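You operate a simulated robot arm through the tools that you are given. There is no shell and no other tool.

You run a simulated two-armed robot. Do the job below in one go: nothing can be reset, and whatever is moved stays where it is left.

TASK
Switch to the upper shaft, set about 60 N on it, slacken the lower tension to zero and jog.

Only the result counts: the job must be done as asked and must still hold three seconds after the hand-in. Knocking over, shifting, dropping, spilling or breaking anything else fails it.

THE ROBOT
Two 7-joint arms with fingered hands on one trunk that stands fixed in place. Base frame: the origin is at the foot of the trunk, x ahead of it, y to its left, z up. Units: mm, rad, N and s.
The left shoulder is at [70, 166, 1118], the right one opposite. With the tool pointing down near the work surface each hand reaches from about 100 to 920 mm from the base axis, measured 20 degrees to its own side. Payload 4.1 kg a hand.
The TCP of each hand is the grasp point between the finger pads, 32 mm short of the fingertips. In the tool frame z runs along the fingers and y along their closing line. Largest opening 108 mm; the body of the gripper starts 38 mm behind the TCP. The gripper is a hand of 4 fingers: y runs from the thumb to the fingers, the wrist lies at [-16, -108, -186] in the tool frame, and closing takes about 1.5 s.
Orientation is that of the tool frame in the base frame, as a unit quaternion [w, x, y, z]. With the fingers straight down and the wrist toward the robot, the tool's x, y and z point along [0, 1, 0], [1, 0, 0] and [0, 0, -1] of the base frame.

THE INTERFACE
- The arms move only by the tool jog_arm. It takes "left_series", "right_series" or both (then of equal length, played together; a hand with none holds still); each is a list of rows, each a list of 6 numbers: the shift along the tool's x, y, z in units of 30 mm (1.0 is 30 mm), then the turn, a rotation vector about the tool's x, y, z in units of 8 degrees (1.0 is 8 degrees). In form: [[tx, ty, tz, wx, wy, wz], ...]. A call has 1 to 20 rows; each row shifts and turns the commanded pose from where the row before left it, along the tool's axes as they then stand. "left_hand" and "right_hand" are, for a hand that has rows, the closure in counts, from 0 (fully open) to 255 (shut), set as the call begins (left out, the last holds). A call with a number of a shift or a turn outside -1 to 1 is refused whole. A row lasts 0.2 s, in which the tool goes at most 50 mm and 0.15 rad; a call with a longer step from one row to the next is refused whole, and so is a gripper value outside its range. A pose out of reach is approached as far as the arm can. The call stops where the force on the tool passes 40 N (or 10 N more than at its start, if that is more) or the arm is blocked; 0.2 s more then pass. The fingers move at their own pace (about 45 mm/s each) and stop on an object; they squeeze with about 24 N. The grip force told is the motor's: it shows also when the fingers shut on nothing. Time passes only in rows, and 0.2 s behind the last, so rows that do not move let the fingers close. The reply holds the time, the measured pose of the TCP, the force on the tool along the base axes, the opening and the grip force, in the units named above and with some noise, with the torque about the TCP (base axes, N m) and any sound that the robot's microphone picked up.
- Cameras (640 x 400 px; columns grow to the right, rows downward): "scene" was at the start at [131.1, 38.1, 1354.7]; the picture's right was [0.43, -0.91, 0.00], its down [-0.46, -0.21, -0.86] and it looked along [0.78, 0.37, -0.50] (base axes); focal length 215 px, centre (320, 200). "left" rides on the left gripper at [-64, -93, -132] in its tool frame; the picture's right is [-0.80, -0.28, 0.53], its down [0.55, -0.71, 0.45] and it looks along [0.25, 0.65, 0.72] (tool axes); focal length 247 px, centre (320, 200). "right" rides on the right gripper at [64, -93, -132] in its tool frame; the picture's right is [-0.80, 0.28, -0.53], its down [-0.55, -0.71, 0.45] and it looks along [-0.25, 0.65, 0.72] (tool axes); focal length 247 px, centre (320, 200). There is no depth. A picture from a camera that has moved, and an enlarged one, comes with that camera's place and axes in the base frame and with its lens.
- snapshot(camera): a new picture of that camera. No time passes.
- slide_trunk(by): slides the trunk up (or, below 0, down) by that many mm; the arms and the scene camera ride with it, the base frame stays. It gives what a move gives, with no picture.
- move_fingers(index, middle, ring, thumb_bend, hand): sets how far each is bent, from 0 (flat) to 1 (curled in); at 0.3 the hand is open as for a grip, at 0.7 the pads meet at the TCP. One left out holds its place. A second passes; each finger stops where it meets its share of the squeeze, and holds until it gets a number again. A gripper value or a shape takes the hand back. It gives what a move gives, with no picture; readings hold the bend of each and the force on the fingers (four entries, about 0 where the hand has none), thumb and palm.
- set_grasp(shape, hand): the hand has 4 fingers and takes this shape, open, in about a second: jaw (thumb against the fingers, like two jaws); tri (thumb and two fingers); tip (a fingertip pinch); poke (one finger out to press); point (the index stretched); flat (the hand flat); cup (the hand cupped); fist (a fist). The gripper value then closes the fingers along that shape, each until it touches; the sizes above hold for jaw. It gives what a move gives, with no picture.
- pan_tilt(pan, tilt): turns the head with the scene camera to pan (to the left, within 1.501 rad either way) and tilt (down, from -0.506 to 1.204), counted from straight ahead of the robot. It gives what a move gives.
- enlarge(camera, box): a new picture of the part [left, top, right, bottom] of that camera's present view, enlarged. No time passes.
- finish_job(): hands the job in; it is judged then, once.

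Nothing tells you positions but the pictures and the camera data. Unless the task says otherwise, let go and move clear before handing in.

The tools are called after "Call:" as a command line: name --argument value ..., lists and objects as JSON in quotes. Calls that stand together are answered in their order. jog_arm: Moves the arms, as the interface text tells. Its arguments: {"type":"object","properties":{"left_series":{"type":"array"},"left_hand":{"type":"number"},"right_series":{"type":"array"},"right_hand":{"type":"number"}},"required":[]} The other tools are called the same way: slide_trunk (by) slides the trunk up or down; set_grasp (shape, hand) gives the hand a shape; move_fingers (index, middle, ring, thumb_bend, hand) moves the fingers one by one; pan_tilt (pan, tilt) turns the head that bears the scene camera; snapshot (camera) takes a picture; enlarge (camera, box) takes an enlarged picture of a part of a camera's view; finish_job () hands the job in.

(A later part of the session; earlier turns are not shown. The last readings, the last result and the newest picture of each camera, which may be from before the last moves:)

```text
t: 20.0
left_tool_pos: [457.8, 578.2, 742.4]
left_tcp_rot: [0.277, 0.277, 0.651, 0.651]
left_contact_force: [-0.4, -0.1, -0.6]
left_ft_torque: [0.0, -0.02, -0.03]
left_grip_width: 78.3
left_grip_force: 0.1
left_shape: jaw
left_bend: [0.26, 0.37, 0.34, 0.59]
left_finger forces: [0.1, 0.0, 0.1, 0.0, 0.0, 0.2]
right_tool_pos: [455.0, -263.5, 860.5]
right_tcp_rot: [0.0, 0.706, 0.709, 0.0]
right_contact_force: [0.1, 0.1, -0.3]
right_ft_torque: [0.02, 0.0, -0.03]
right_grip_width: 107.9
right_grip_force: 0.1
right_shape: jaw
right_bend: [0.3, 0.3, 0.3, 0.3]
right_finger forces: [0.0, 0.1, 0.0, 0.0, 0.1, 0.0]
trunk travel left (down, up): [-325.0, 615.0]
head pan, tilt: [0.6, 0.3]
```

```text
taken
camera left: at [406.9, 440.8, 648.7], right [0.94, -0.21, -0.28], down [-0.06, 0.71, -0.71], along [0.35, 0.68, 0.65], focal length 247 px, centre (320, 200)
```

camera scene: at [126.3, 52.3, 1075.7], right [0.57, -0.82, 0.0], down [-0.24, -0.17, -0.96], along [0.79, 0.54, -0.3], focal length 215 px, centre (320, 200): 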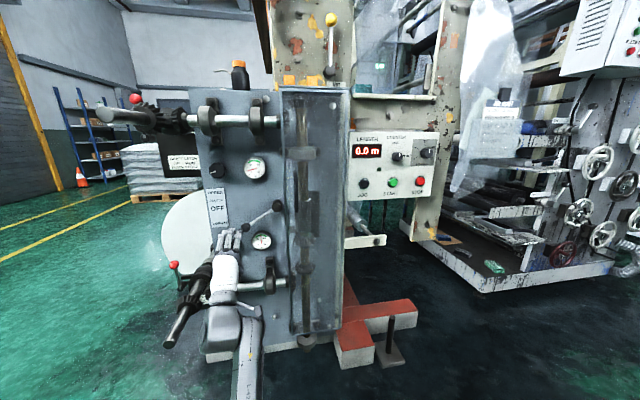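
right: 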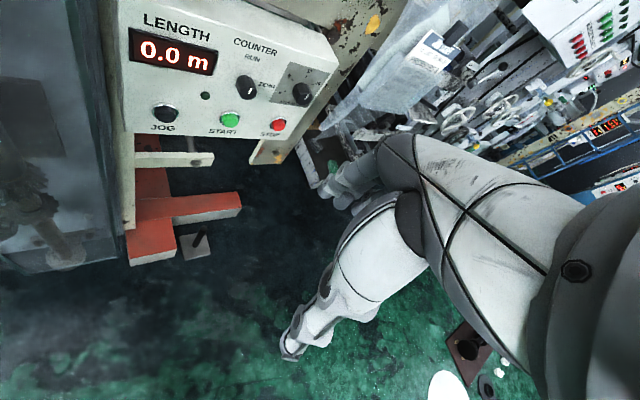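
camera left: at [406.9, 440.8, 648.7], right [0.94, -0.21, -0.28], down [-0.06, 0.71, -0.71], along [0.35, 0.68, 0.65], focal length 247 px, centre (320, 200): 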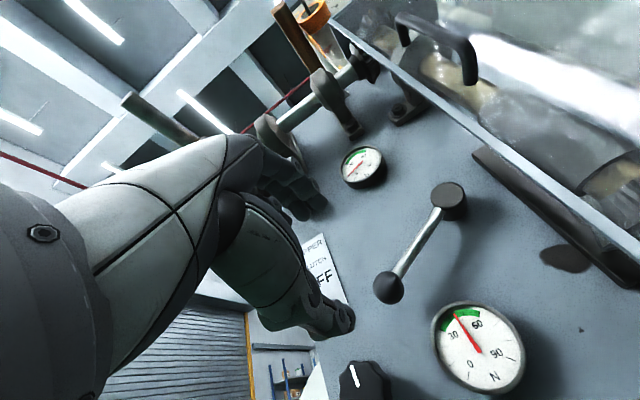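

The hand is centred on the ball in a and z. I'll go straight in until the ball sits between thumb and fingers.

Call:
jog_arm --left_series '[[0, 0, 1, 0, 0, 0], [0, 0, 1, 0, 0, 0], [0, 0, 1, 0, 0, 0], [0, 0, 0.8, 0, 0, 0], [0, 0, 0.7, 0, 0, 0], [0, 0, 0.6, 0, 0, 0]]'

Call:
snapshot --camera "scene"

Call:
snapshot --camera "left"

```text
t: 21.4
left_tool_pos: [567.1, 686.9, 741.2]
left_tcp_rot: [0.277, 0.277, 0.651, 0.65]
left_contact_force: [0.3, -1.1, -0.7]
left_ft_torque: [0.02, -0.01, 0.01]
left_grip_width: 78.5
left_grip_force: 0.1
left_shape: jaw
left_bend: [0.26, 0.37, 0.34, 0.59]
left_finger forces: [0.0, 0.0, 0.1, 0.0, 0.1, 0.0]
right_tool_pos: [455.2, -262.7, 860.2]
right_tcp_rot: [0.0, 0.706, 0.708, 0.0]
right_contact_force: [0.0, 0.3, 0.6]
right_ft_torque: [0.0, 0.01, 0.02]
right_grip_width: 107.6
right_grip_force: 0.1
right_shape: jaw
right_bend: [0.3, 0.3, 0.3, 0.3]
right_finger forces: [0.0, 0.0, 0.0, 0.0, 0.0, 0.0]
trunk travel left (down, up): [-325.0, 615.0]
head pan, tilt: [0.6, 0.3]
```

```text
taken
camera scene: at [126.3, 52.4, 1075.6], right [0.57, -0.82, 0.0], down [-0.24, -0.17, -0.96], along [0.79, 0.54, -0.3], focal length 215 px, centre (320, 200)
```

scene: 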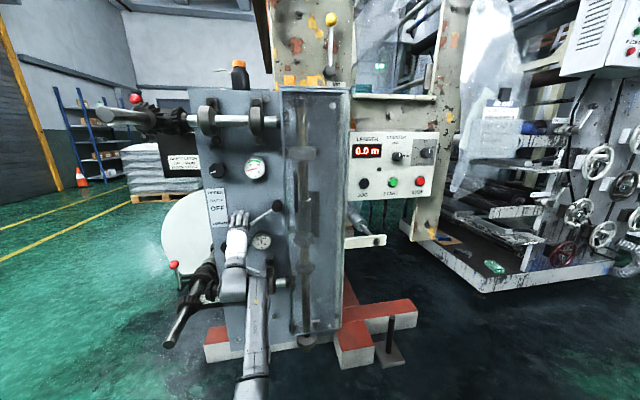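

```text
taken
camera left: at [517.7, 549.2, 647.6], right [0.94, -0.21, -0.28], down [-0.06, 0.71, -0.71], along [0.35, 0.68, 0.65], focal length 247 px, centre (320, 200)
```

left: 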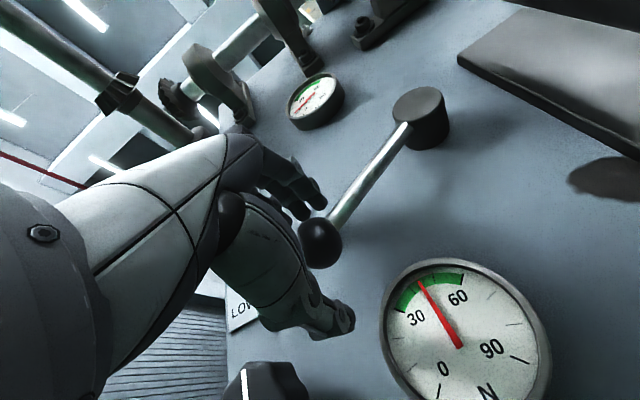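

The ball is between thumb and fingers. Now I'll push it up along its arc, about 135 mm radius around the hub, from LOWER through OFF toward UPPER.

Call:
jog_arm --left_series '[[0, 0.6, 0, 0, 0, 0], [0.2, 0.45, 0, 0, 0, 0], [0.17, 0.42, 0, 0, 0, 0], [0.1, 0.42, 0, 0, 0, 0], [0.08, 0.42, 0, 0, 0, 0], [0.02, 0.42, 0, 0, 0, 0], [0, 0.42, 0, 0, 0, 0], [-0.06, 0.42, 0, 0, 0, 0], [-0.08, 0.42, 0, 0, 0, 0]]'

Call:
snapshot --camera "scene"

Call:
snapshot --camera "left"

```text
t: 23.4
left_tool_pos: [559.0, 695.7, 862.8]
left_tcp_rot: [0.277, 0.277, 0.65, 0.651]
left_contact_force: [0.3, 1.6, -2.7]
left_ft_torque: [0.03, 0.02, 0.02]
left_grip_width: 80.0
left_grip_force: 0.1
left_shape: jaw
left_bend: [0.26, 0.37, 0.34, 0.58]
left_finger forces: [0.0, 0.0, 0.1, 0.1, 2.3, 0.1]
right_tool_pos: [454.9, -262.7, 861.2]
right_tcp_rot: [-0.001, 0.706, 0.708, 0.0]
right_contact_force: [0.0, 0.8, -1.0]
right_ft_torque: [-0.03, 0.02, -0.01]
right_grip_width: 107.4
right_grip_force: 0.1
right_shape: jaw
right_bend: [0.3, 0.3, 0.3, 0.3]
right_finger forces: [0.0, 0.0, 0.0, 0.1, 0.0, 0.0]
trunk travel left (down, up): [-325.0, 615.0]
head pan, tilt: [0.6, 0.3]
```

```text
taken
camera scene: at [126.6, 52.7, 1075.6], right [0.56, -0.83, 0.0], down [-0.24, -0.17, -0.96], along [0.79, 0.54, -0.3], focal length 215 px, centre (320, 200)
```

scene: 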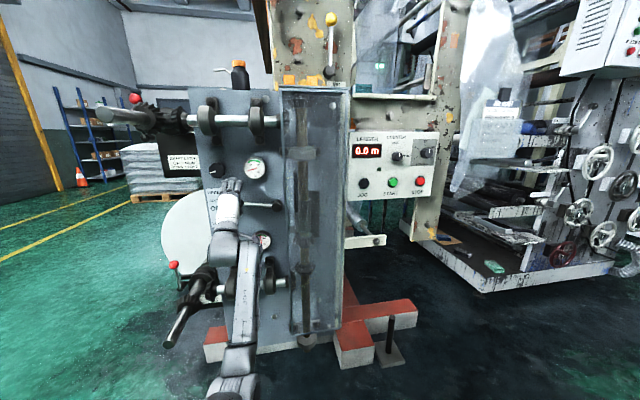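

```text
taken
camera left: at [509.4, 556.9, 769.5], right [0.94, -0.21, -0.28], down [-0.06, 0.71, -0.71], along [0.35, 0.68, 0.65], focal length 247 px, centre (320, 200)
```

left: 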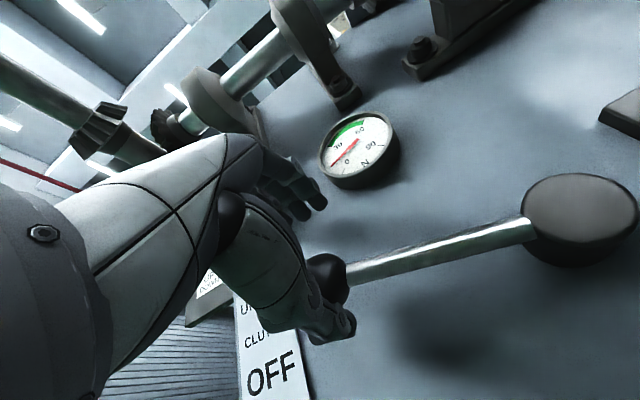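

The lever moves easily (about 3 N) and is now just past OFF. I'll continue upward while backing off a few mm so the fingertips stay clear of the upper gauge.

Call:
jog_arm --left_series '[[-0.1, 0.38, -0.15, 0, 0, 0], [-0.15, 0.38, -0.15, 0, 0, 0], [-0.2, 0.36, -0.1, 0, 0, 0], [-0.2, 0.3, 0, 0, 0, 0]]'

Call:
snapshot --camera "scene"

Call:
snapshot --camera "left"

```text
t: 24.4
left_tool_pos: [562.9, 675.0, 905.1]
left_tcp_rot: [0.278, 0.278, 0.651, 0.65]
left_contact_force: [-1.6, 1.1, -3.5]
left_ft_torque: [-0.01, 0.12, 0.09]
left_grip_width: 80.2
left_grip_force: 0.0
left_shape: jaw
left_bend: [0.26, 0.37, 0.34, 0.57]
left_finger forces: [0.0, 0.0, 0.0, 0.0, 2.9, 0.1]
right_tool_pos: [455.2, -262.8, 860.8]
right_tcp_rot: [0.0, 0.706, 0.708, 0.001]
right_contact_force: [-0.1, 0.1, -0.3]
right_ft_torque: [0.0, 0.03, -0.03]
right_grip_width: 107.6
right_grip_force: 0.1
right_shape: jaw
right_bend: [0.3, 0.3, 0.3, 0.3]
right_finger forces: [0.0, 0.0, 0.0, 0.0, 0.1, 0.1]
trunk travel left (down, up): [-325.0, 615.0]
head pan, tilt: [0.6, 0.3]
```

```text
taken
camera scene: at [126.2, 52.8, 1075.6], right [0.57, -0.82, 0.0], down [-0.24, -0.17, -0.96], along [0.79, 0.54, -0.3], focal length 215 px, centre (320, 200)
```

scene: 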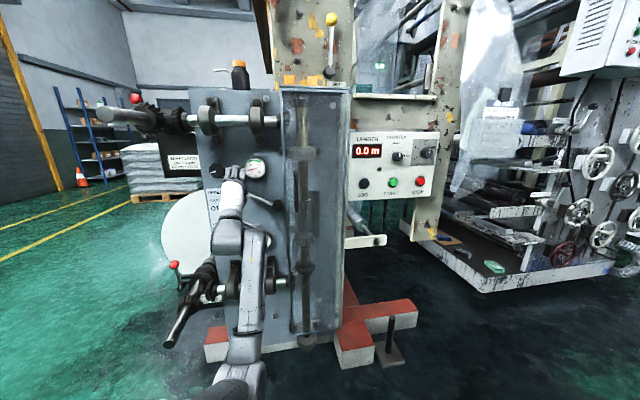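

```text
taken
camera left: at [513.2, 536.4, 810.6], right [0.94, -0.21, -0.28], down [-0.06, 0.71, -0.71], along [0.35, 0.68, 0.65], focal length 247 px, centre (320, 200)
```

left: 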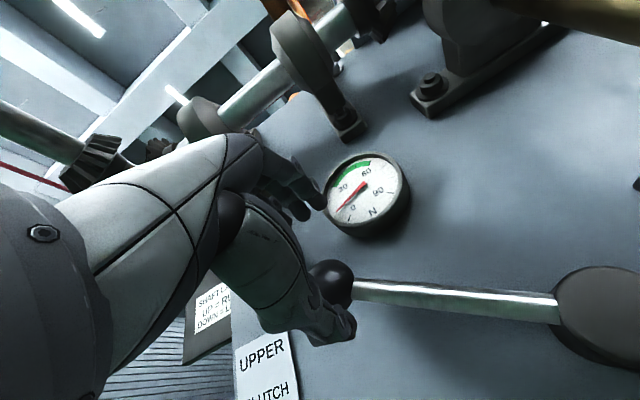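

The ball is now at about +30°, mirror image of where it started. I'll push a few mm more to see whether it's on its stop.

Call:
jog_arm --left_series '[[-0.08, 0.12, 0, 0, 0, 0], [-0.05, 0.1, 0, 0, 0, 0]]'

Call:
snapshot --camera "left"

```text
t: 25.0
left_tool_pos: [565.4, 672.7, 909.4]
left_tcp_rot: [0.276, 0.277, 0.652, 0.649]
left_contact_force: [-6.0, 4.3, -9.0]
left_ft_torque: [0.01, 0.38, 0.15]
left_grip_width: 84.0
left_grip_force: 0.0
left_shape: jaw
left_bend: [0.26, 0.37, 0.34, 0.51]
left_finger forces: [0.1, 0.1, 0.0, 0.0, 9.1, 0.0]
right_tool_pos: [456.6, -262.2, 861.6]
right_tcp_rot: [0.001, 0.707, 0.708, -0.001]
right_contact_force: [0.1, -0.4, -0.7]
right_ft_torque: [0.01, -0.02, -0.01]
right_grip_width: 107.4
right_grip_force: 0.1
right_shape: jaw
right_bend: [0.3, 0.3, 0.3, 0.3]
right_finger forces: [0.0, 0.1, 0.0, 0.0, 0.0, 0.1]
trunk travel left (down, up): [-325.0, 615.0]
head pan, tilt: [0.6, 0.3]
```

```text
taken
camera left: at [515.6, 534.1, 815.8], right [0.94, -0.21, -0.28], down [-0.06, 0.7, -0.71], along [0.35, 0.68, 0.65], focal length 247 px, centre (320, 200)
```

left: 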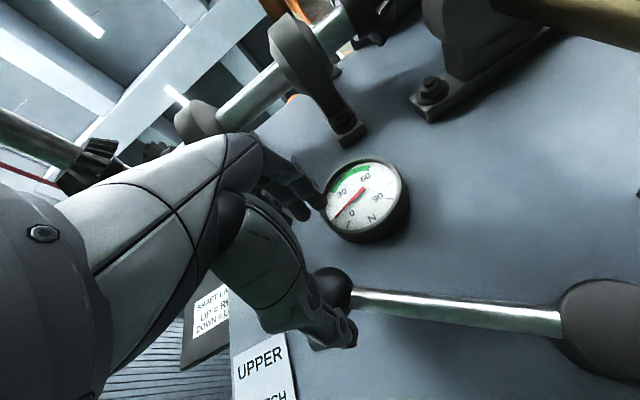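

The force rose and the thumb started to yield, so the lever is on its UPPER stop. I'll ease down off the ball and back straight out.

Call:
jog_arm --left_series '[[0, -0.3, 0, 0, 0, 0], [0, -0.35, 0, 0, 0, 0], [0, 0, -0.8, 0, 0, 0], [0, 0, -1, 0, 0, 0], [0, 0, -1, 0, 0, 0], [0, 0, -1, 0, 0, 0], [0, 0, -1, 0, 0, 0]]'

Call:
snapshot --camera "scene"

Call:
snapshot --camera "left"

```text
t: 26.6
left_tool_pos: [459.9, 572.2, 892.6]
left_tcp_rot: [0.278, 0.278, 0.65, 0.65]
left_contact_force: [0.7, 0.5, 0.1]
left_ft_torque: [0.02, -0.01, -0.04]
left_grip_width: 78.7
left_grip_force: 0.1
left_shape: jaw
left_bend: [0.26, 0.37, 0.34, 0.59]
left_finger forces: [0.0, 0.0, 0.0, 0.0, 0.0, 0.0]
right_tool_pos: [455.5, -262.6, 861.1]
right_tcp_rot: [0.001, 0.707, 0.707, 0.0]
right_contact_force: [-0.5, -0.6, -0.5]
right_ft_torque: [-0.01, 0.03, -0.03]
right_grip_width: 107.6
right_grip_force: 0.0
right_shape: jaw
right_bend: [0.3, 0.3, 0.3, 0.3]
right_finger forces: [0.0, 0.1, 0.1, 0.1, 0.1, 0.1]
trunk travel left (down, up): [-325.0, 615.0]
head pan, tilt: [0.6, 0.3]
```

```text
taken
camera scene: at [126.1, 52.1, 1075.7], right [0.57, -0.82, 0.0], down [-0.24, -0.17, -0.96], along [0.79, 0.54, -0.3], focal length 215 px, centre (320, 200)
```

scene: 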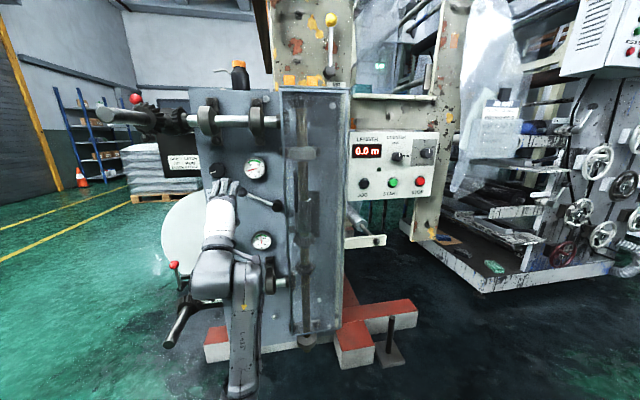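

```text
taken
camera left: at [410.1, 432.4, 798.7], right [0.94, -0.21, -0.28], down [-0.06, 0.71, -0.71], along [0.35, 0.68, 0.65], focal length 247 px, centre (320, 200)
```

left: 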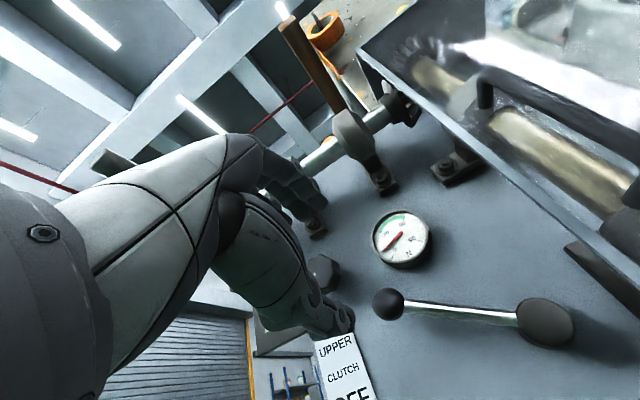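

The clutch now stays at UPPER. Next I line the open hand up in front of the upper tension knob (a≈−174, z≈955), still well back from the panel.

Call:
jog_arm --left_series '[[0.9, 0.7, 0, 0, 0, 0], [0.9, 0.7, 0, 0, 0, 0], [0.9, 0.68, 0, 0, 0, 0]]' --left_hand 0

Call:
snapshot --camera "scene"

Call:
snapshot --camera "left"

```text
t: 27.4
left_tool_pos: [404.9, 629.8, 953.1]
left_tcp_rot: [0.277, 0.277, 0.651, 0.65]
left_contact_force: [-0.4, -0.1, -0.6]
left_ft_torque: [-0.01, 0.01, -0.02]
left_grip_width: 107.8
left_grip_force: 0.0
left_shape: jaw
left_bend: [0.3, 0.3, 0.3, 0.3]
left_finger forces: [0.0, 0.0, 0.1, 0.0, 0.1, 0.0]
right_tool_pos: [455.4, -262.5, 861.1]
right_tcp_rot: [0.001, 0.707, 0.707, -0.001]
right_contact_force: [-0.1, 0.1, -0.4]
right_ft_torque: [0.01, 0.0, -0.02]
right_grip_width: 107.4
right_grip_force: 0.1
right_shape: jaw
right_bend: [0.3, 0.3, 0.3, 0.3]
right_finger forces: [0.1, 0.1, 0.0, 0.0, 0.0, 0.0]
trunk travel left (down, up): [-325.0, 615.0]
head pan, tilt: [0.6, 0.3]
```

```text
taken
camera scene: at [125.9, 52.4, 1075.7], right [0.57, -0.82, 0.0], down [-0.24, -0.17, -0.96], along [0.79, 0.54, -0.3], focal length 215 px, centre (320, 200)
```

scene: 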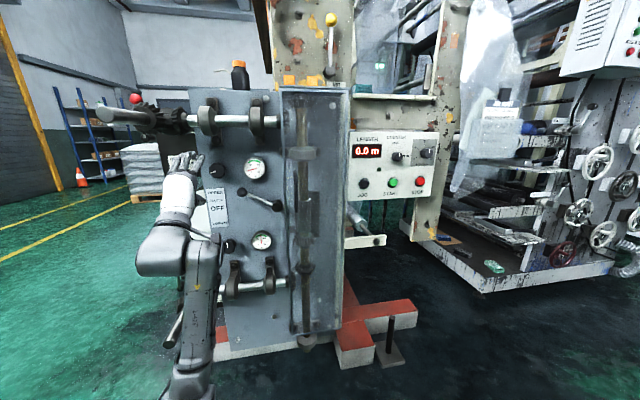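

```text
taken
camera left: at [354.8, 491.7, 860.2], right [0.94, -0.21, -0.28], down [-0.06, 0.71, -0.71], along [0.35, 0.68, 0.65], focal length 247 px, centre (320, 200)
```

left: 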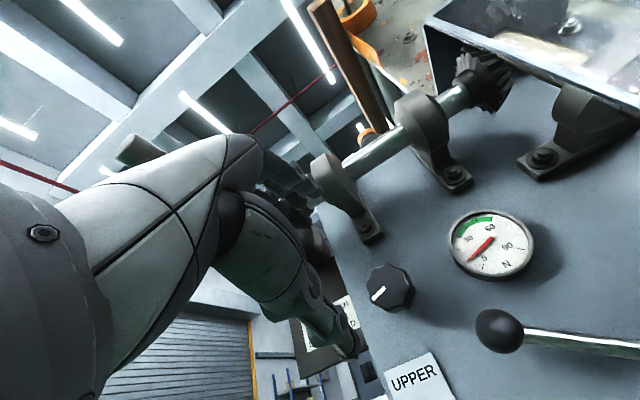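

Call:
enlarge --camera "left" --box '[340, 200, 560, 337]'

Call:
enlarge --camera "scene" --box '[160, 140, 288, 220]'

Call:
enlarge --camera "scene" --box '[190, 200, 318, 280]'

```text
2.91 times, centred on (450, 268) of left
camera zoom: at [354.8, 491.7, 860.2], right [0.94, -0.21, -0.28], down [-0.06, 0.71, -0.71], along [0.35, 0.68, 0.65], focal length 718 px, centre (-58, 1)
```

zoom: 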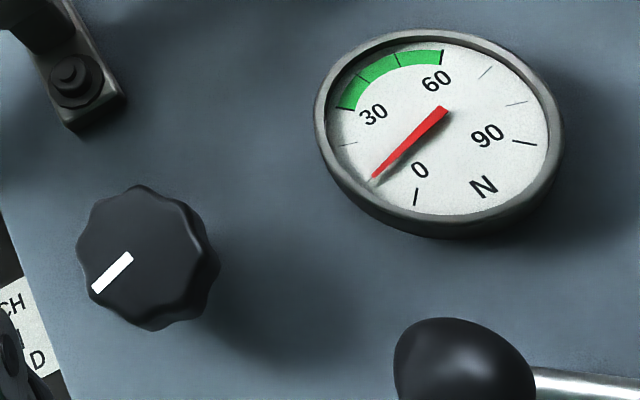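

```text
5.00 times, centred on (224, 180) of scene
camera zoom: at [125.9, 52.4, 1075.7], right [0.57, -0.82, 0.0], down [-0.24, -0.17, -0.96], along [0.79, 0.54, -0.3], focal length 1073 px, centre (800, 300)
```

zoom: 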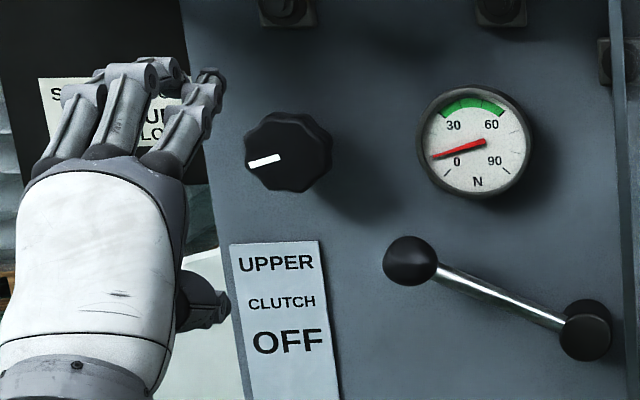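

```text
5.00 times, centred on (254, 240) of scene
camera zoom: at [125.9, 52.4, 1075.7], right [0.57, -0.82, 0.0], down [-0.24, -0.17, -0.96], along [0.79, 0.54, -0.3], focal length 1073 px, centre (650, 0)
```

zoom: 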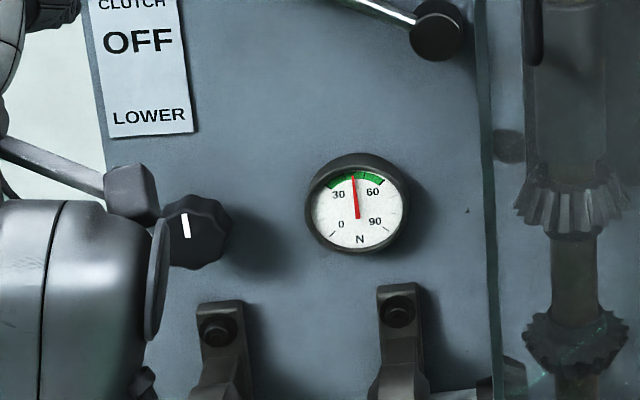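

The gauge scale runs 0 at −135° to 90 N at +135°; the upper needle and knob both sit at about −105° (10 N), and the lower at about −4°. So the upper knob needs about +150° and the lower about −131°. I'll roll the hand −37° first so I have room to turn, then approach the upper knob.

Call:
jog_arm --left_series '[[0.11, 0.13, 0, 0, 0, 0], [0, 0, 0, 0, 0, -1], [0, 0, 0, 0, 0, -1], [0, 0, 0, 0, 0, -1], [0, 0, 0, 0, 0, -1], [0, 0, 0, 0, 0, -0.6], [0, 0, 1, 0, 0, 0], [0, 0, 1, 0, 0, 0], [0, 0, 1, 0, 0, 0]]'

Call:
snapshot --camera "scene"

Call:
snapshot --camera "left"

```text
t: 29.4
left_tool_pos: [468.1, 694.8, 959.3]
left_tcp_rot: [0.47, 0.059, 0.704, 0.529]
left_contact_force: [0.3, 0.3, -0.4]
left_ft_torque: [-0.03, 0.0, 0.02]
left_grip_width: 107.6
left_grip_force: 0.1
left_shape: jaw
left_bend: [0.3, 0.3, 0.3, 0.3]
left_finger forces: [0.0, 0.0, 0.1, 0.0, 0.1, 0.0]
right_tool_pos: [456.2, -262.7, 861.9]
right_tcp_rot: [0.0, 0.707, 0.708, 0.0]
right_contact_force: [0.2, 0.4, 0.3]
right_ft_torque: [-0.01, -0.01, -0.05]
right_grip_width: 107.4
right_grip_force: 0.0
right_shape: jaw
right_bend: [0.3, 0.3, 0.3, 0.3]
right_finger forces: [0.1, 0.1, 0.1, 0.0, 0.0, 0.1]
trunk travel left (down, up): [-325.0, 615.0]
head pan, tilt: [0.6, 0.3]
```

```text
taken
camera scene: at [126.4, 52.4, 1075.6], right [0.57, -0.82, 0.0], down [-0.24, -0.17, -0.96], along [0.79, 0.54, -0.3], focal length 215 px, centre (320, 200)
```

scene: 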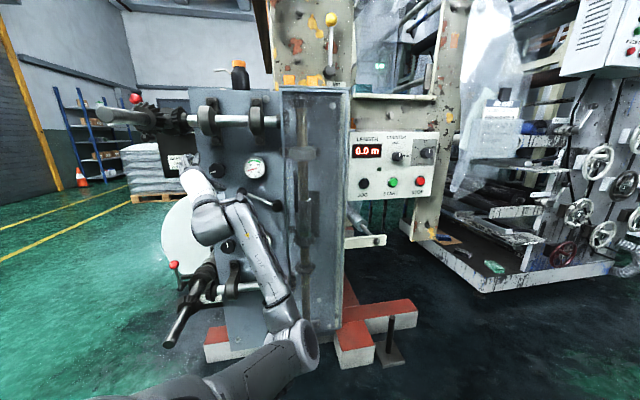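

```text
taken
camera left: at [446.7, 525.4, 922.1], right [0.94, -0.21, 0.25], down [0.31, 0.32, -0.89], along [0.11, 0.92, 0.37], focal length 247 px, centre (320, 200)
```

left: 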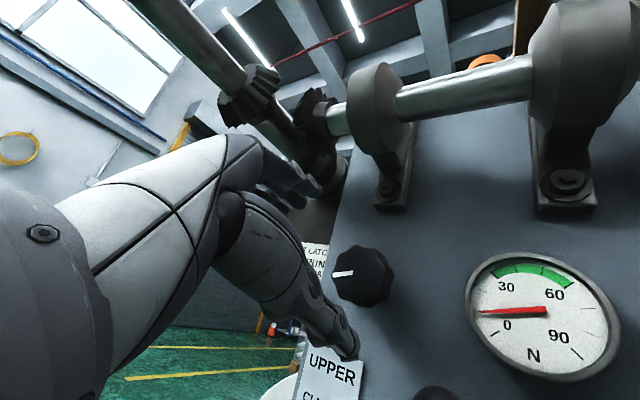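

The knob is well centred between thumb and fingers. I'll advance the last 80 mm and then close on it.

Call:
jog_arm --left_series '[[0, 0, 0.9, 0, 0, 0], [0, 0, 0.9, 0, 0, 0], [0, 0, 0.8, 0, 0, 0]]'

Call:
snapshot --camera "left"

Call:
snapshot --camera "scene"

```text
t: 30.2
left_tool_pos: [525.0, 747.9, 959.5]
left_tcp_rot: [0.468, 0.058, 0.705, 0.53]
left_contact_force: [-0.1, 0.9, -0.1]
left_ft_torque: [0.03, -0.02, 0.01]
left_grip_width: 107.8
left_grip_force: 0.1
left_shape: jaw
left_bend: [0.3, 0.3, 0.3, 0.3]
left_finger forces: [0.0, 0.0, 0.0, 0.1, 0.1, 0.1]
right_tool_pos: [455.0, -263.2, 861.0]
right_tcp_rot: [0.0, 0.706, 0.708, 0.001]
right_contact_force: [-0.7, 0.1, 0.5]
right_ft_torque: [0.03, -0.01, 0.02]
right_grip_width: 107.6
right_grip_force: 0.0
right_shape: jaw
right_bend: [0.3, 0.3, 0.3, 0.3]
right_finger forces: [0.0, 0.1, 0.0, 0.1, 0.0, 0.0]
trunk travel left (down, up): [-325.0, 615.0]
head pan, tilt: [0.6, 0.3]
```

```text
taken
camera left: at [504.2, 579.3, 922.3], right [0.94, -0.21, 0.25], down [0.31, 0.32, -0.89], along [0.11, 0.92, 0.37], focal length 247 px, centre (320, 200)
```

left: 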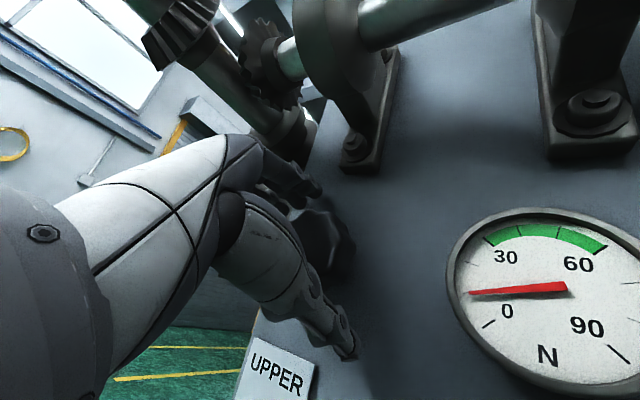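

```text
taken
camera scene: at [126.3, 52.4, 1075.6], right [0.57, -0.82, 0.0], down [-0.24, -0.17, -0.96], along [0.79, 0.54, -0.3], focal length 215 px, centre (320, 200)
```

scene: 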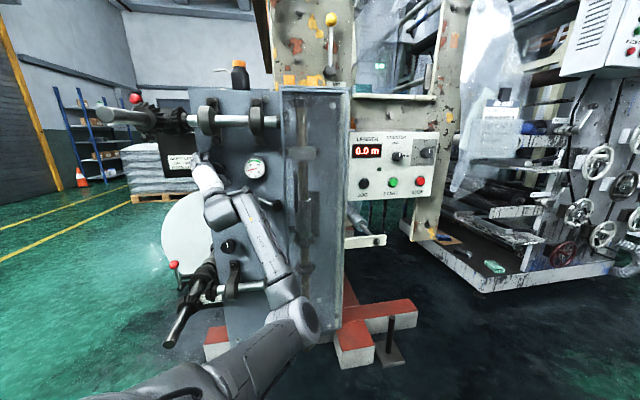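

Fingers straddle the knob with the tips just short of the panel. Closing the grip now.

Call:
jog_arm --left_series '[[0, 0, 0, 0, 0, 0], [0, 0, 0, 0, 0, 0], [0, 0, 0, 0, 0, 0], [0, 0, 0, 0, 0, 0], [0, 0, 0, 0, 0, 0], [0, 0, 0, 0, 0, 0], [0, 0, 0, 0, 0, 0]]' --left_hand 255

Call:
snapshot --camera "left"

```text
t: 31.8
left_tool_pos: [525.9, 747.8, 958.6]
left_tcp_rot: [0.468, 0.059, 0.705, 0.529]
left_contact_force: [6.0, 4.2, -2.1]
left_ft_torque: [-0.02, -0.02, -0.03]
left_grip_width: 34.3
left_grip_force: 24.5
left_shape: jaw
left_bend: [0.73, 0.64, 0.67, 0.73]
left_finger forces: [12.4, 6.0, 0.0, 0.0, 21.4, 0.0]
right_tool_pos: [456.0, -262.8, 861.3]
right_tcp_rot: [-0.001, 0.706, 0.708, 0.0]
right_contact_force: [0.6, -0.6, -0.2]
right_ft_torque: [-0.01, 0.01, 0.02]
right_grip_width: 107.6
right_grip_force: 0.1
right_shape: jaw
right_bend: [0.3, 0.3, 0.3, 0.3]
right_finger forces: [0.0, 0.0, 0.0, 0.1, 0.0, 0.0]
trunk travel left (down, up): [-325.0, 615.0]
head pan, tilt: [0.6, 0.3]
```

```text
taken
camera left: at [505.2, 579.4, 921.3], right [0.94, -0.21, 0.25], down [0.31, 0.32, -0.9], along [0.11, 0.92, 0.37], focal length 247 px, centre (320, 200)
```

left: 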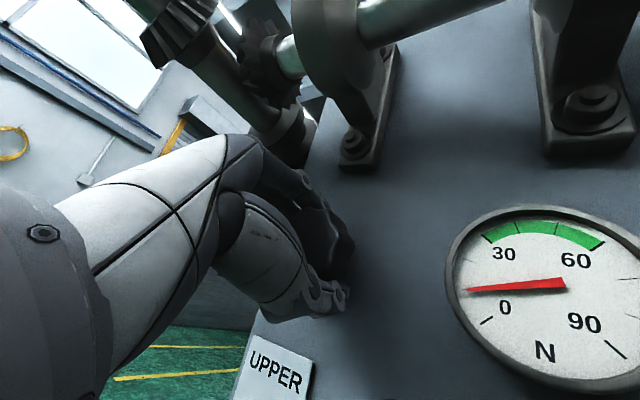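

Grip force is 24 N on the knob. I'll turn clockwise a little first and check that the gauge follows.

Call:
jog_arm --left_series '[[0, 0, 0, 0, 0, 1], [0, 0, 0, 0, 0, 1], [0, 0, 0, 0, 0, 1]]'

Call:
snapshot --camera "left"

Call:
enlarge --camera "scene" --box '[160, 130, 288, 210]'

```text
t: 32.6
left_tool_pos: [527.4, 748.2, 957.7]
left_tcp_rot: [0.347, 0.205, 0.677, 0.615]
left_contact_force: [10.1, 2.9, 1.2]
left_ft_torque: [-0.13, 0.05, -0.1]
left_grip_width: 33.7
left_grip_force: 23.3
left_shape: jaw
left_bend: [0.73, 0.64, 0.67, 0.73]
left_finger forces: [15.6, 7.3, 0.0, 0.0, 21.2, 0.0]
right_tool_pos: [455.9, -263.6, 860.9]
right_tcp_rot: [-0.001, 0.708, 0.706, -0.001]
right_contact_force: [0.1, 0.0, -0.6]
right_ft_torque: [0.03, 0.02, 0.02]
right_grip_width: 107.4
right_grip_force: 0.2
right_shape: jaw
right_bend: [0.3, 0.3, 0.3, 0.3]
right_finger forces: [0.0, 0.1, 0.0, 0.1, 0.0, 0.1]
trunk travel left (down, up): [-325.0, 615.0]
head pan, tilt: [0.6, 0.3]
```

```text
taken
camera left: at [489.4, 596.1, 880.5], right [0.97, -0.24, -0.1], down [0.06, 0.58, -0.81], along [0.25, 0.78, 0.58], focal length 247 px, centre (320, 200)
```

left: 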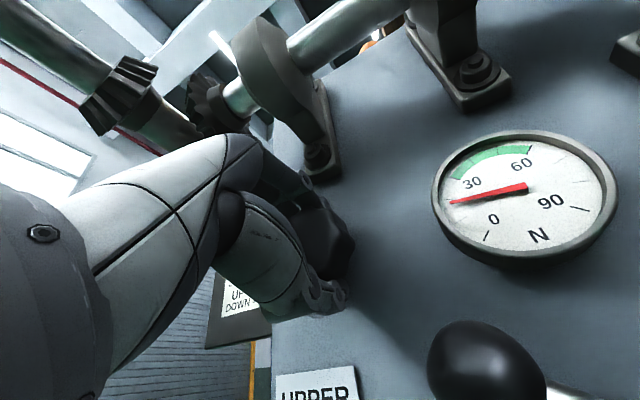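

```text
5.00 times, centred on (224, 170) of scene
camera zoom: at [127.5, 52.3, 1075.6], right [0.56, -0.83, 0.0], down [-0.25, -0.17, -0.95], along [0.79, 0.54, -0.3], focal length 1073 px, centre (800, 350)
```

zoom: 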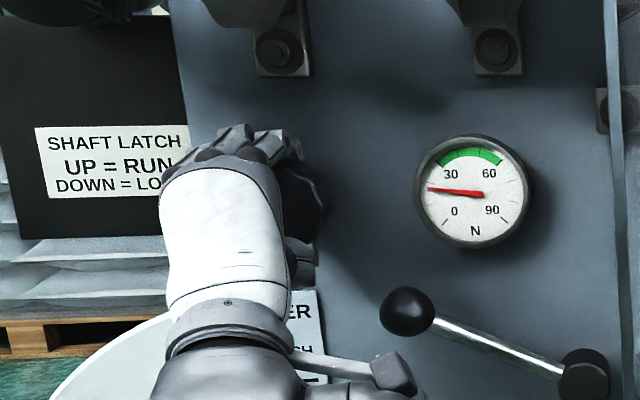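

The gauge follows the knob (now about 17 N). I'll keep turning.

Call:
jog_arm --left_series '[[0, 0, 0, 0, 0, 1], [0, 0, 0, 0, 0, 1], [0, 0, 0, 0, 0, 1], [0, 0, 0, 0, 0, 1], [0, 0, 0, 0, 0, 1], [0, 0, 0, 0, 0, 1]]'

Call:
snapshot --camera "scene"

Call:
enlarge --camera "scene" --box '[160, 130, 288, 210]'

```text
t: 34.0
left_tool_pos: [527.4, 747.0, 956.9]
left_tcp_rot: [0.067, 0.463, 0.535, 0.703]
left_contact_force: [13.9, -3.1, -1.8]
left_ft_torque: [-0.16, 0.09, -0.03]
left_grip_width: 33.3
left_grip_force: 24.2
left_shape: jaw
left_bend: [0.73, 0.64, 0.67, 0.74]
left_finger forces: [18.1, 8.6, 0.0, 0.0, 19.3, 0.0]
right_tool_pos: [456.1, -263.5, 859.3]
right_tcp_rot: [-0.002, 0.707, 0.707, -0.002]
right_contact_force: [0.1, -0.4, 0.4]
right_ft_torque: [-0.02, 0.0, 0.0]
right_grip_width: 107.7
right_grip_force: 0.1
right_shape: jaw
right_bend: [0.3, 0.3, 0.3, 0.3]
right_finger forces: [0.1, 0.0, 0.0, 0.1, 0.0, 0.0]
trunk travel left (down, up): [-325.0, 615.0]
head pan, tilt: [0.6, 0.3]
```

```text
taken
camera scene: at [128.5, 52.4, 1075.3], right [0.56, -0.83, 0.0], down [-0.25, -0.17, -0.95], along [0.79, 0.54, -0.3], focal length 215 px, centre (320, 200)
```

scene: 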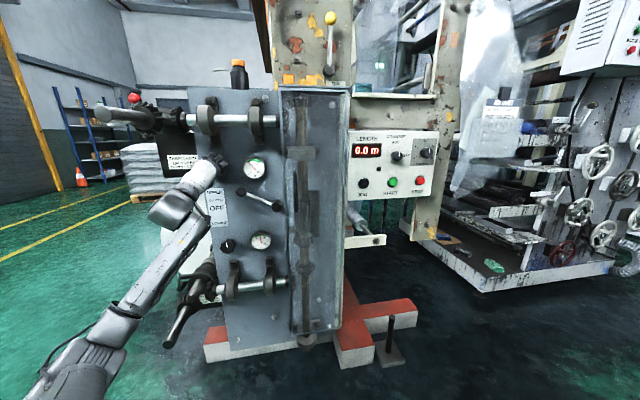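

```text
5.00 times, centred on (224, 170) of scene
camera zoom: at [128.5, 52.4, 1075.3], right [0.56, -0.83, 0.0], down [-0.25, -0.17, -0.95], along [0.79, 0.54, -0.3], focal length 1073 px, centre (800, 350)
```

zoom: 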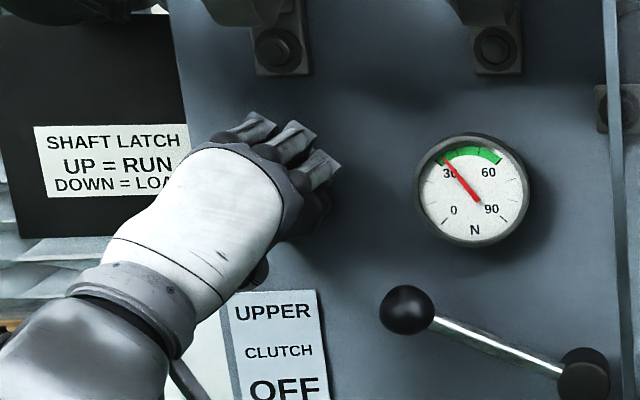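

About 32 N now. The arm still looks clear, so I'll continue in smaller batches.

Call:
jog_arm --left_series '[[0, 0, 0, 0, 0, 1], [0, 0, 0, 0, 0, 1], [0, 0, 0, 0, 0, 1], [0, 0, 0, 0, 0, 1]]'

Call:
snapshot --camera "scene"

Call:
enlarge --camera "scene" --box '[220, 130, 348, 210]'

Call:
enlarge --camera "scene" --box '[340, 120, 436, 180]'

```text
t: 35.0
left_tool_pos: [527.6, 748.9, 954.9]
left_tcp_rot: [-0.13, 0.591, 0.388, 0.695]
left_contact_force: [10.0, -5.4, -11.1]
left_ft_torque: [-0.13, 0.13, -0.01]
left_grip_width: 33.3
left_grip_force: 24.3
left_shape: jaw
left_bend: [0.73, 0.63, 0.67, 0.75]
left_finger forces: [17.5, 8.7, 0.1, 0.1, 17.7, 0.0]
right_tool_pos: [456.9, -263.6, 859.4]
right_tcp_rot: [-0.002, 0.706, 0.708, -0.001]
right_contact_force: [0.1, 0.6, 0.6]
right_ft_torque: [0.04, -0.02, -0.02]
right_grip_width: 107.7
right_grip_force: 0.0
right_shape: jaw
right_bend: [0.3, 0.3, 0.3, 0.3]
right_finger forces: [0.1, 0.0, 0.0, 0.0, 0.0, 0.0]
trunk travel left (down, up): [-325.0, 615.0]
head pan, tilt: [0.6, 0.3]
```

```text
taken
camera scene: at [128.6, 52.9, 1075.2], right [0.57, -0.82, 0.0], down [-0.25, -0.17, -0.95], along [0.79, 0.54, -0.3], focal length 215 px, centre (320, 200)
```

scene: 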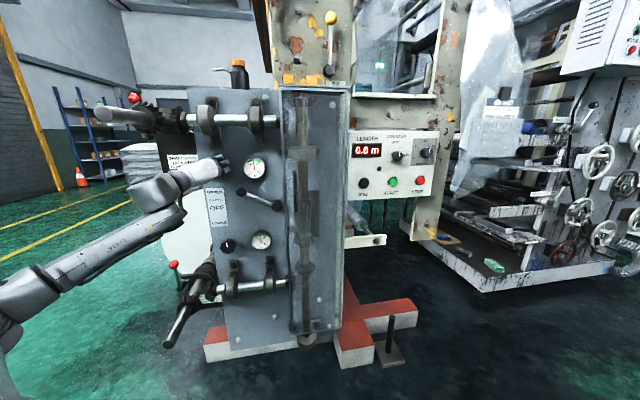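

```text
5.00 times, centred on (284, 170) of scene
camera zoom: at [128.6, 52.9, 1075.2], right [0.57, -0.82, 0.0], down [-0.25, -0.17, -0.95], along [0.79, 0.54, -0.3], focal length 1073 px, centre (500, 350)
```

zoom: 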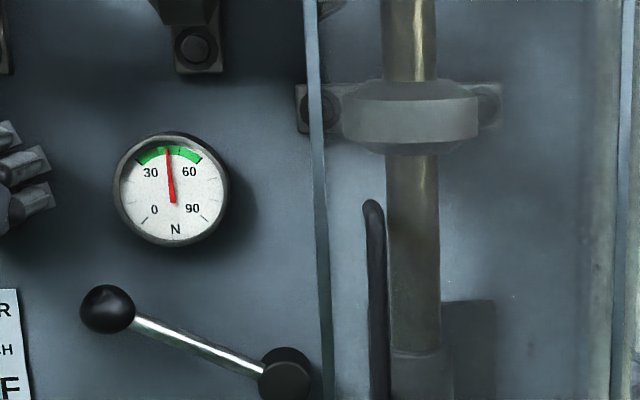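

```text
6.67 times, centred on (388, 150) of scene
camera zoom: at [128.6, 52.9, 1075.2], right [0.57, -0.82, 0.0], down [-0.25, -0.17, -0.95], along [0.79, 0.54, -0.3], focal length 1431 px, centre (-133, 533)
```

zoom: 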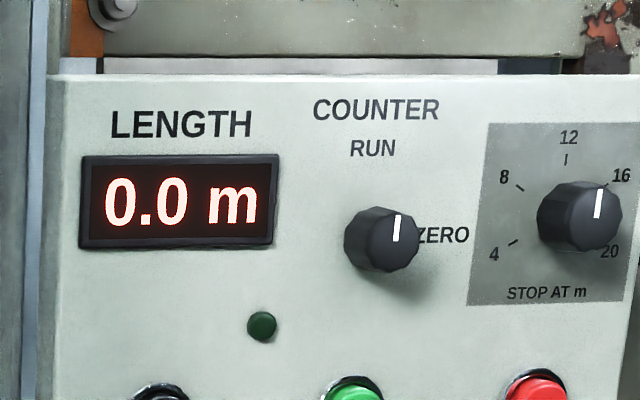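

The gauge reads about 43 N with the hand rolled far over. I'll release, back off slightly, roll back and regrasp for the last ~52°.

Call:
jog_arm --left_series '[[0, 0, 0, 0, 0, 0], [0, 0, 0, 0, 0, 0], [0, 0, 0, 0, 0, 0], [0, 0, 0, 0, 0, 0], [0, 0, 0, 0, 0, 0], [0, 0, -0.6, 0, 0, 0], [0, 0, -0.6, 0, 0, 0]]' --left_hand 0

Call:
jog_arm --left_series '[[0, 0, 0, 0, 0, -1], [0, 0, 0, 0, 0, -1], [0, 0, 0, 0, 0, -1], [0, 0, 0, 0, 0, -1], [0, 0, 0, 0, 0, -1], [0, 0, 0, 0, 0, -1], [0, 0, 0, 0, 0, -1], [0, 0, 0, 0, 0, -1], [0, 0, 0, 0, 0, -1], [0, 0, 0, 0, 0, -0.6]]'

Call:
snapshot --camera "scene"

Call:
snapshot --camera "left"

```text
t: 36.6
left_tool_pos: [499.9, 721.9, 957.1]
left_tcp_rot: [-0.128, 0.591, 0.388, 0.695]
left_contact_force: [0.2, -0.9, -0.8]
left_ft_torque: [-0.01, 0.01, 0.02]
left_grip_width: 107.8
left_grip_force: 0.1
left_shape: jaw
left_bend: [0.3, 0.3, 0.3, 0.3]
left_finger forces: [0.0, 0.0, 0.0, 0.0, 0.1, 0.1]
right_tool_pos: [454.0, -263.2, 861.4]
right_tcp_rot: [0.0, 0.707, 0.708, 0.0]
right_contact_force: [0.2, 0.5, 0.3]
right_ft_torque: [0.0, -0.01, 0.03]
right_grip_width: 107.4
right_grip_force: 0.1
right_shape: jaw
right_bend: [0.3, 0.3, 0.3, 0.3]
right_finger forces: [0.0, 0.0, 0.0, 0.0, 0.0, 0.0]
trunk travel left (down, up): [-325.0, 615.0]
head pan, tilt: [0.6, 0.3]
```

```text
t: 38.8
left_tool_pos: [500.1, 723.0, 957.4]
left_tcp_rot: [0.331, 0.221, 0.672, 0.625]
left_contact_force: [0.1, 0.6, 0.9]
left_ft_torque: [-0.01, 0.0, 0.01]
left_grip_width: 107.6
left_grip_force: 0.1
left_shape: jaw
left_bend: [0.3, 0.3, 0.3, 0.3]
left_finger forces: [0.1, 0.1, 0.0, 0.1, 0.0, 0.0]
right_tool_pos: [455.5, -263.9, 862.0]
right_tcp_rot: [0.0, 0.707, 0.708, 0.0]
right_contact_force: [-0.4, 0.2, -0.8]
right_ft_torque: [0.01, 0.0, 0.0]
right_grip_width: 107.4
right_grip_force: 0.0
right_shape: jaw
right_bend: [0.3, 0.3, 0.3, 0.3]
right_finger forces: [0.1, 0.1, 0.0, 0.0, 0.0, 0.0]
trunk travel left (down, up): [-325.0, 615.0]
head pan, tilt: [0.6, 0.3]
```

```text
taken
camera scene: at [126.3, 52.2, 1075.6], right [0.57, -0.82, 0.0], down [-0.24, -0.17, -0.96], along [0.79, 0.54, -0.3], focal length 215 px, centre (320, 200)
```

scene: 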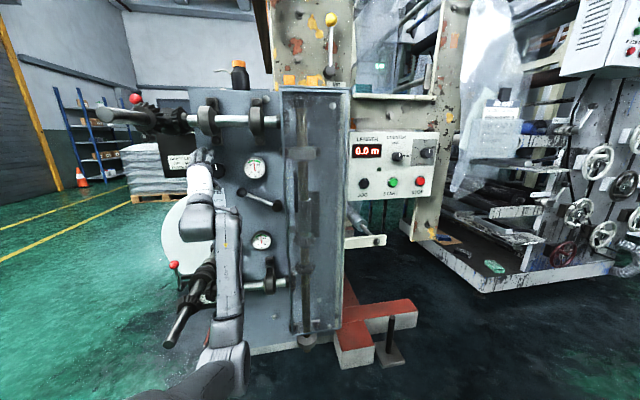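

```text
taken
camera left: at [458.9, 574.3, 876.5], right [0.96, -0.23, -0.15], down [0.03, 0.61, -0.79], along [0.27, 0.75, 0.6], focal length 247 px, centre (320, 200)
```

left: 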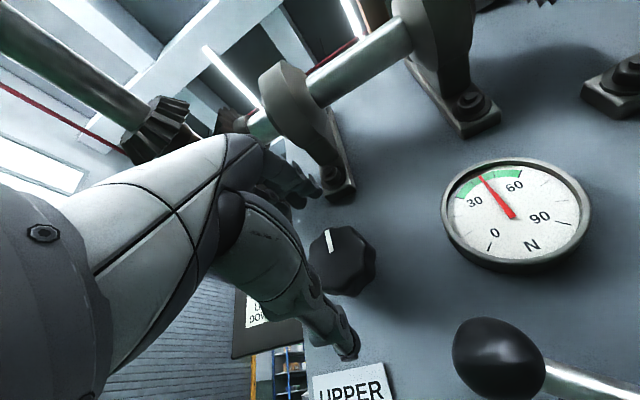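

Knob still well centred and the gauge held at about 43 N. Regrasping.

Call:
jog_arm --left_series '[[0, 0, 0.6, 0, 0, 0], [0, 0, 0.57, 0, 0, 0]]'

Call:
jog_arm --left_series '[[0, 0, 0, 0, 0, 0], [0, 0, 0, 0, 0, 0], [0, 0, 0, 0, 0, 0], [0, 0, 0, 0, 0, 0], [0, 0, 0, 0, 0, 0], [0, 0, 0, 0, 0, 0], [0, 0, 0, 0, 0, 0], [0, 0, 0, 0, 0, 1], [0, 0, 0, 0, 0, 1], [0, 0, 0, 0, 0, 1], [0, 0, 0, 0, 0, 1]]' --left_hand 255

Call:
snapshot --camera "left"

Call:
enlarge --camera "scene" --box '[239, 155, 271, 181]'

```text
t: 39.4
left_tool_pos: [522.9, 747.2, 959.3]
left_tcp_rot: [0.33, 0.221, 0.672, 0.625]
left_contact_force: [-0.1, -0.3, -0.9]
left_ft_torque: [-0.02, 0.01, 0.03]
left_grip_width: 107.5
left_grip_force: 0.1
left_shape: jaw
left_bend: [0.3, 0.3, 0.3, 0.3]
left_finger forces: [0.1, 0.1, 0.0, 0.1, 0.0, 0.1]
right_tool_pos: [455.6, -262.3, 861.2]
right_tcp_rot: [0.0, 0.707, 0.708, 0.0]
right_contact_force: [0.5, -0.5, 0.3]
right_ft_torque: [-0.01, -0.01, -0.01]
right_grip_width: 107.6
right_grip_force: 0.0
right_shape: jaw
right_bend: [0.3, 0.3, 0.3, 0.3]
right_finger forces: [0.1, 0.0, 0.0, 0.0, 0.0, 0.0]
trunk travel left (down, up): [-325.0, 615.0]
head pan, tilt: [0.6, 0.3]
```

```text
t: 41.8
left_tool_pos: [525.0, 748.5, 956.5]
left_tcp_rot: [0.145, 0.399, 0.584, 0.692]
left_contact_force: [4.1, 5.7, 1.5]
left_ft_torque: [-0.08, 0.07, 0.08]
left_grip_width: 35.7
left_grip_force: 24.0
left_shape: jaw
left_bend: [0.74, 0.62, 0.64, 0.74]
left_finger forces: [15.1, 6.9, 0.1, 0.0, 19.9, 0.0]
right_tool_pos: [455.6, -262.7, 860.1]
right_tcp_rot: [-0.001, 0.706, 0.708, 0.0]
right_contact_force: [0.3, 0.4, -0.1]
right_ft_torque: [-0.02, -0.04, 0.0]
right_grip_width: 107.6
right_grip_force: 0.0
right_shape: jaw
right_bend: [0.3, 0.3, 0.3, 0.3]
right_finger forces: [0.0, 0.0, 0.1, 0.0, 0.1, 0.0]
trunk travel left (down, up): [-325.0, 615.0]
head pan, tilt: [0.6, 0.3]
```

```text
taken
camera left: at [447.0, 638.5, 846.0], right [0.82, -0.09, -0.57], down [-0.22, 0.87, -0.44], along [0.53, 0.48, 0.69], focal length 247 px, centre (320, 200)
```

left: 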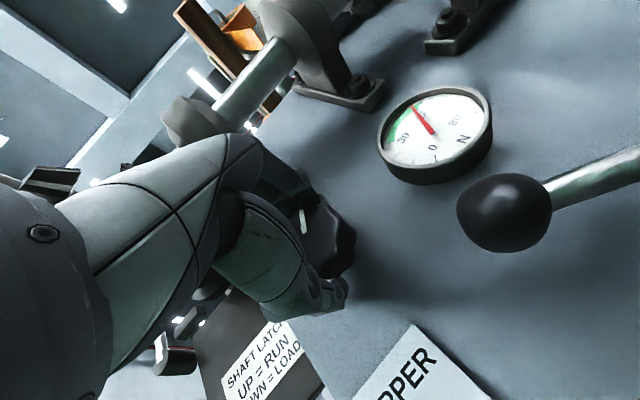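

```text
15.38 times, centred on (255, 168) of scene
camera zoom: at [126.8, 52.8, 1075.6], right [0.56, -0.83, 0.0], down [-0.24, -0.17, -0.95], along [0.79, 0.54, -0.3], focal length 3302 px, centre (1320, 692)
```

zoom: 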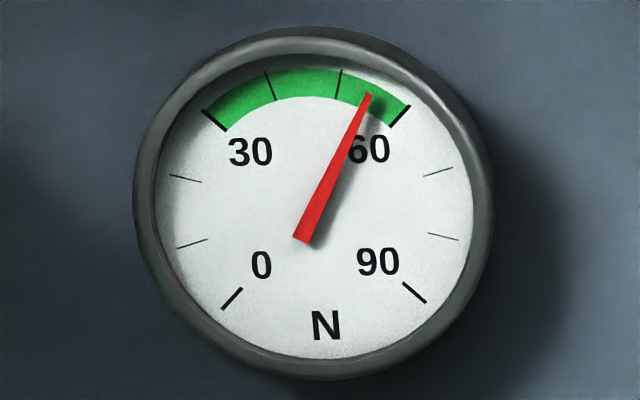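

Now about 54–55 N. Two more 8° steps should give about 60.

Call:
jog_arm --left_series '[[0, 0, 0, 0, 0, 1], [0, 0, 0, 0, 0, 0.9], [0, 0, 0, 0, 0, 0]]'

Call:
enlarge --camera "scene" --box '[239, 155, 271, 181]'

```text
t: 42.6
left_tool_pos: [525.8, 748.4, 957.8]
left_tcp_rot: [0.052, 0.473, 0.526, 0.705]
left_contact_force: [7.9, 4.6, 1.9]
left_ft_torque: [-0.06, 0.1, 0.08]
left_grip_width: 35.9
left_grip_force: 24.4
left_shape: jaw
left_bend: [0.74, 0.62, 0.64, 0.74]
left_finger forces: [16.1, 7.4, 0.1, 0.0, 19.3, 0.0]
right_tool_pos: [455.7, -263.4, 860.8]
right_tcp_rot: [-0.001, 0.707, 0.707, -0.001]
right_contact_force: [0.0, 0.0, 0.4]
right_ft_torque: [-0.02, 0.0, -0.03]
right_grip_width: 107.3
right_grip_force: 0.0
right_shape: jaw
right_bend: [0.3, 0.3, 0.3, 0.3]
right_finger forces: [0.1, 0.1, 0.0, 0.0, 0.0, 0.1]
trunk travel left (down, up): [-325.0, 615.0]
head pan, tilt: [0.6, 0.3]
```

```text
15.38 times, centred on (255, 168) of scene
camera zoom: at [127.0, 52.7, 1075.5], right [0.57, -0.82, 0.0], down [-0.24, -0.17, -0.95], along [0.79, 0.54, -0.3], focal length 3302 px, centre (1320, 692)
```

zoom: 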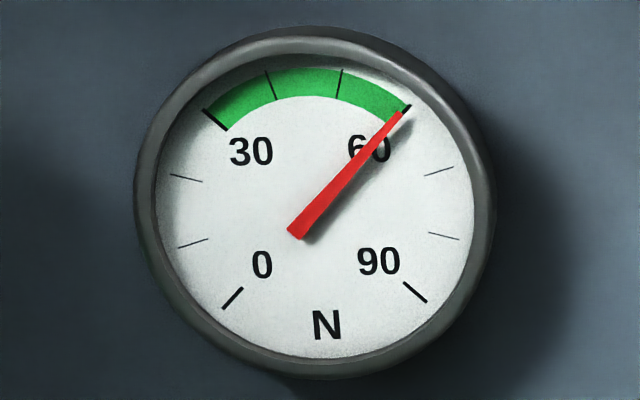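

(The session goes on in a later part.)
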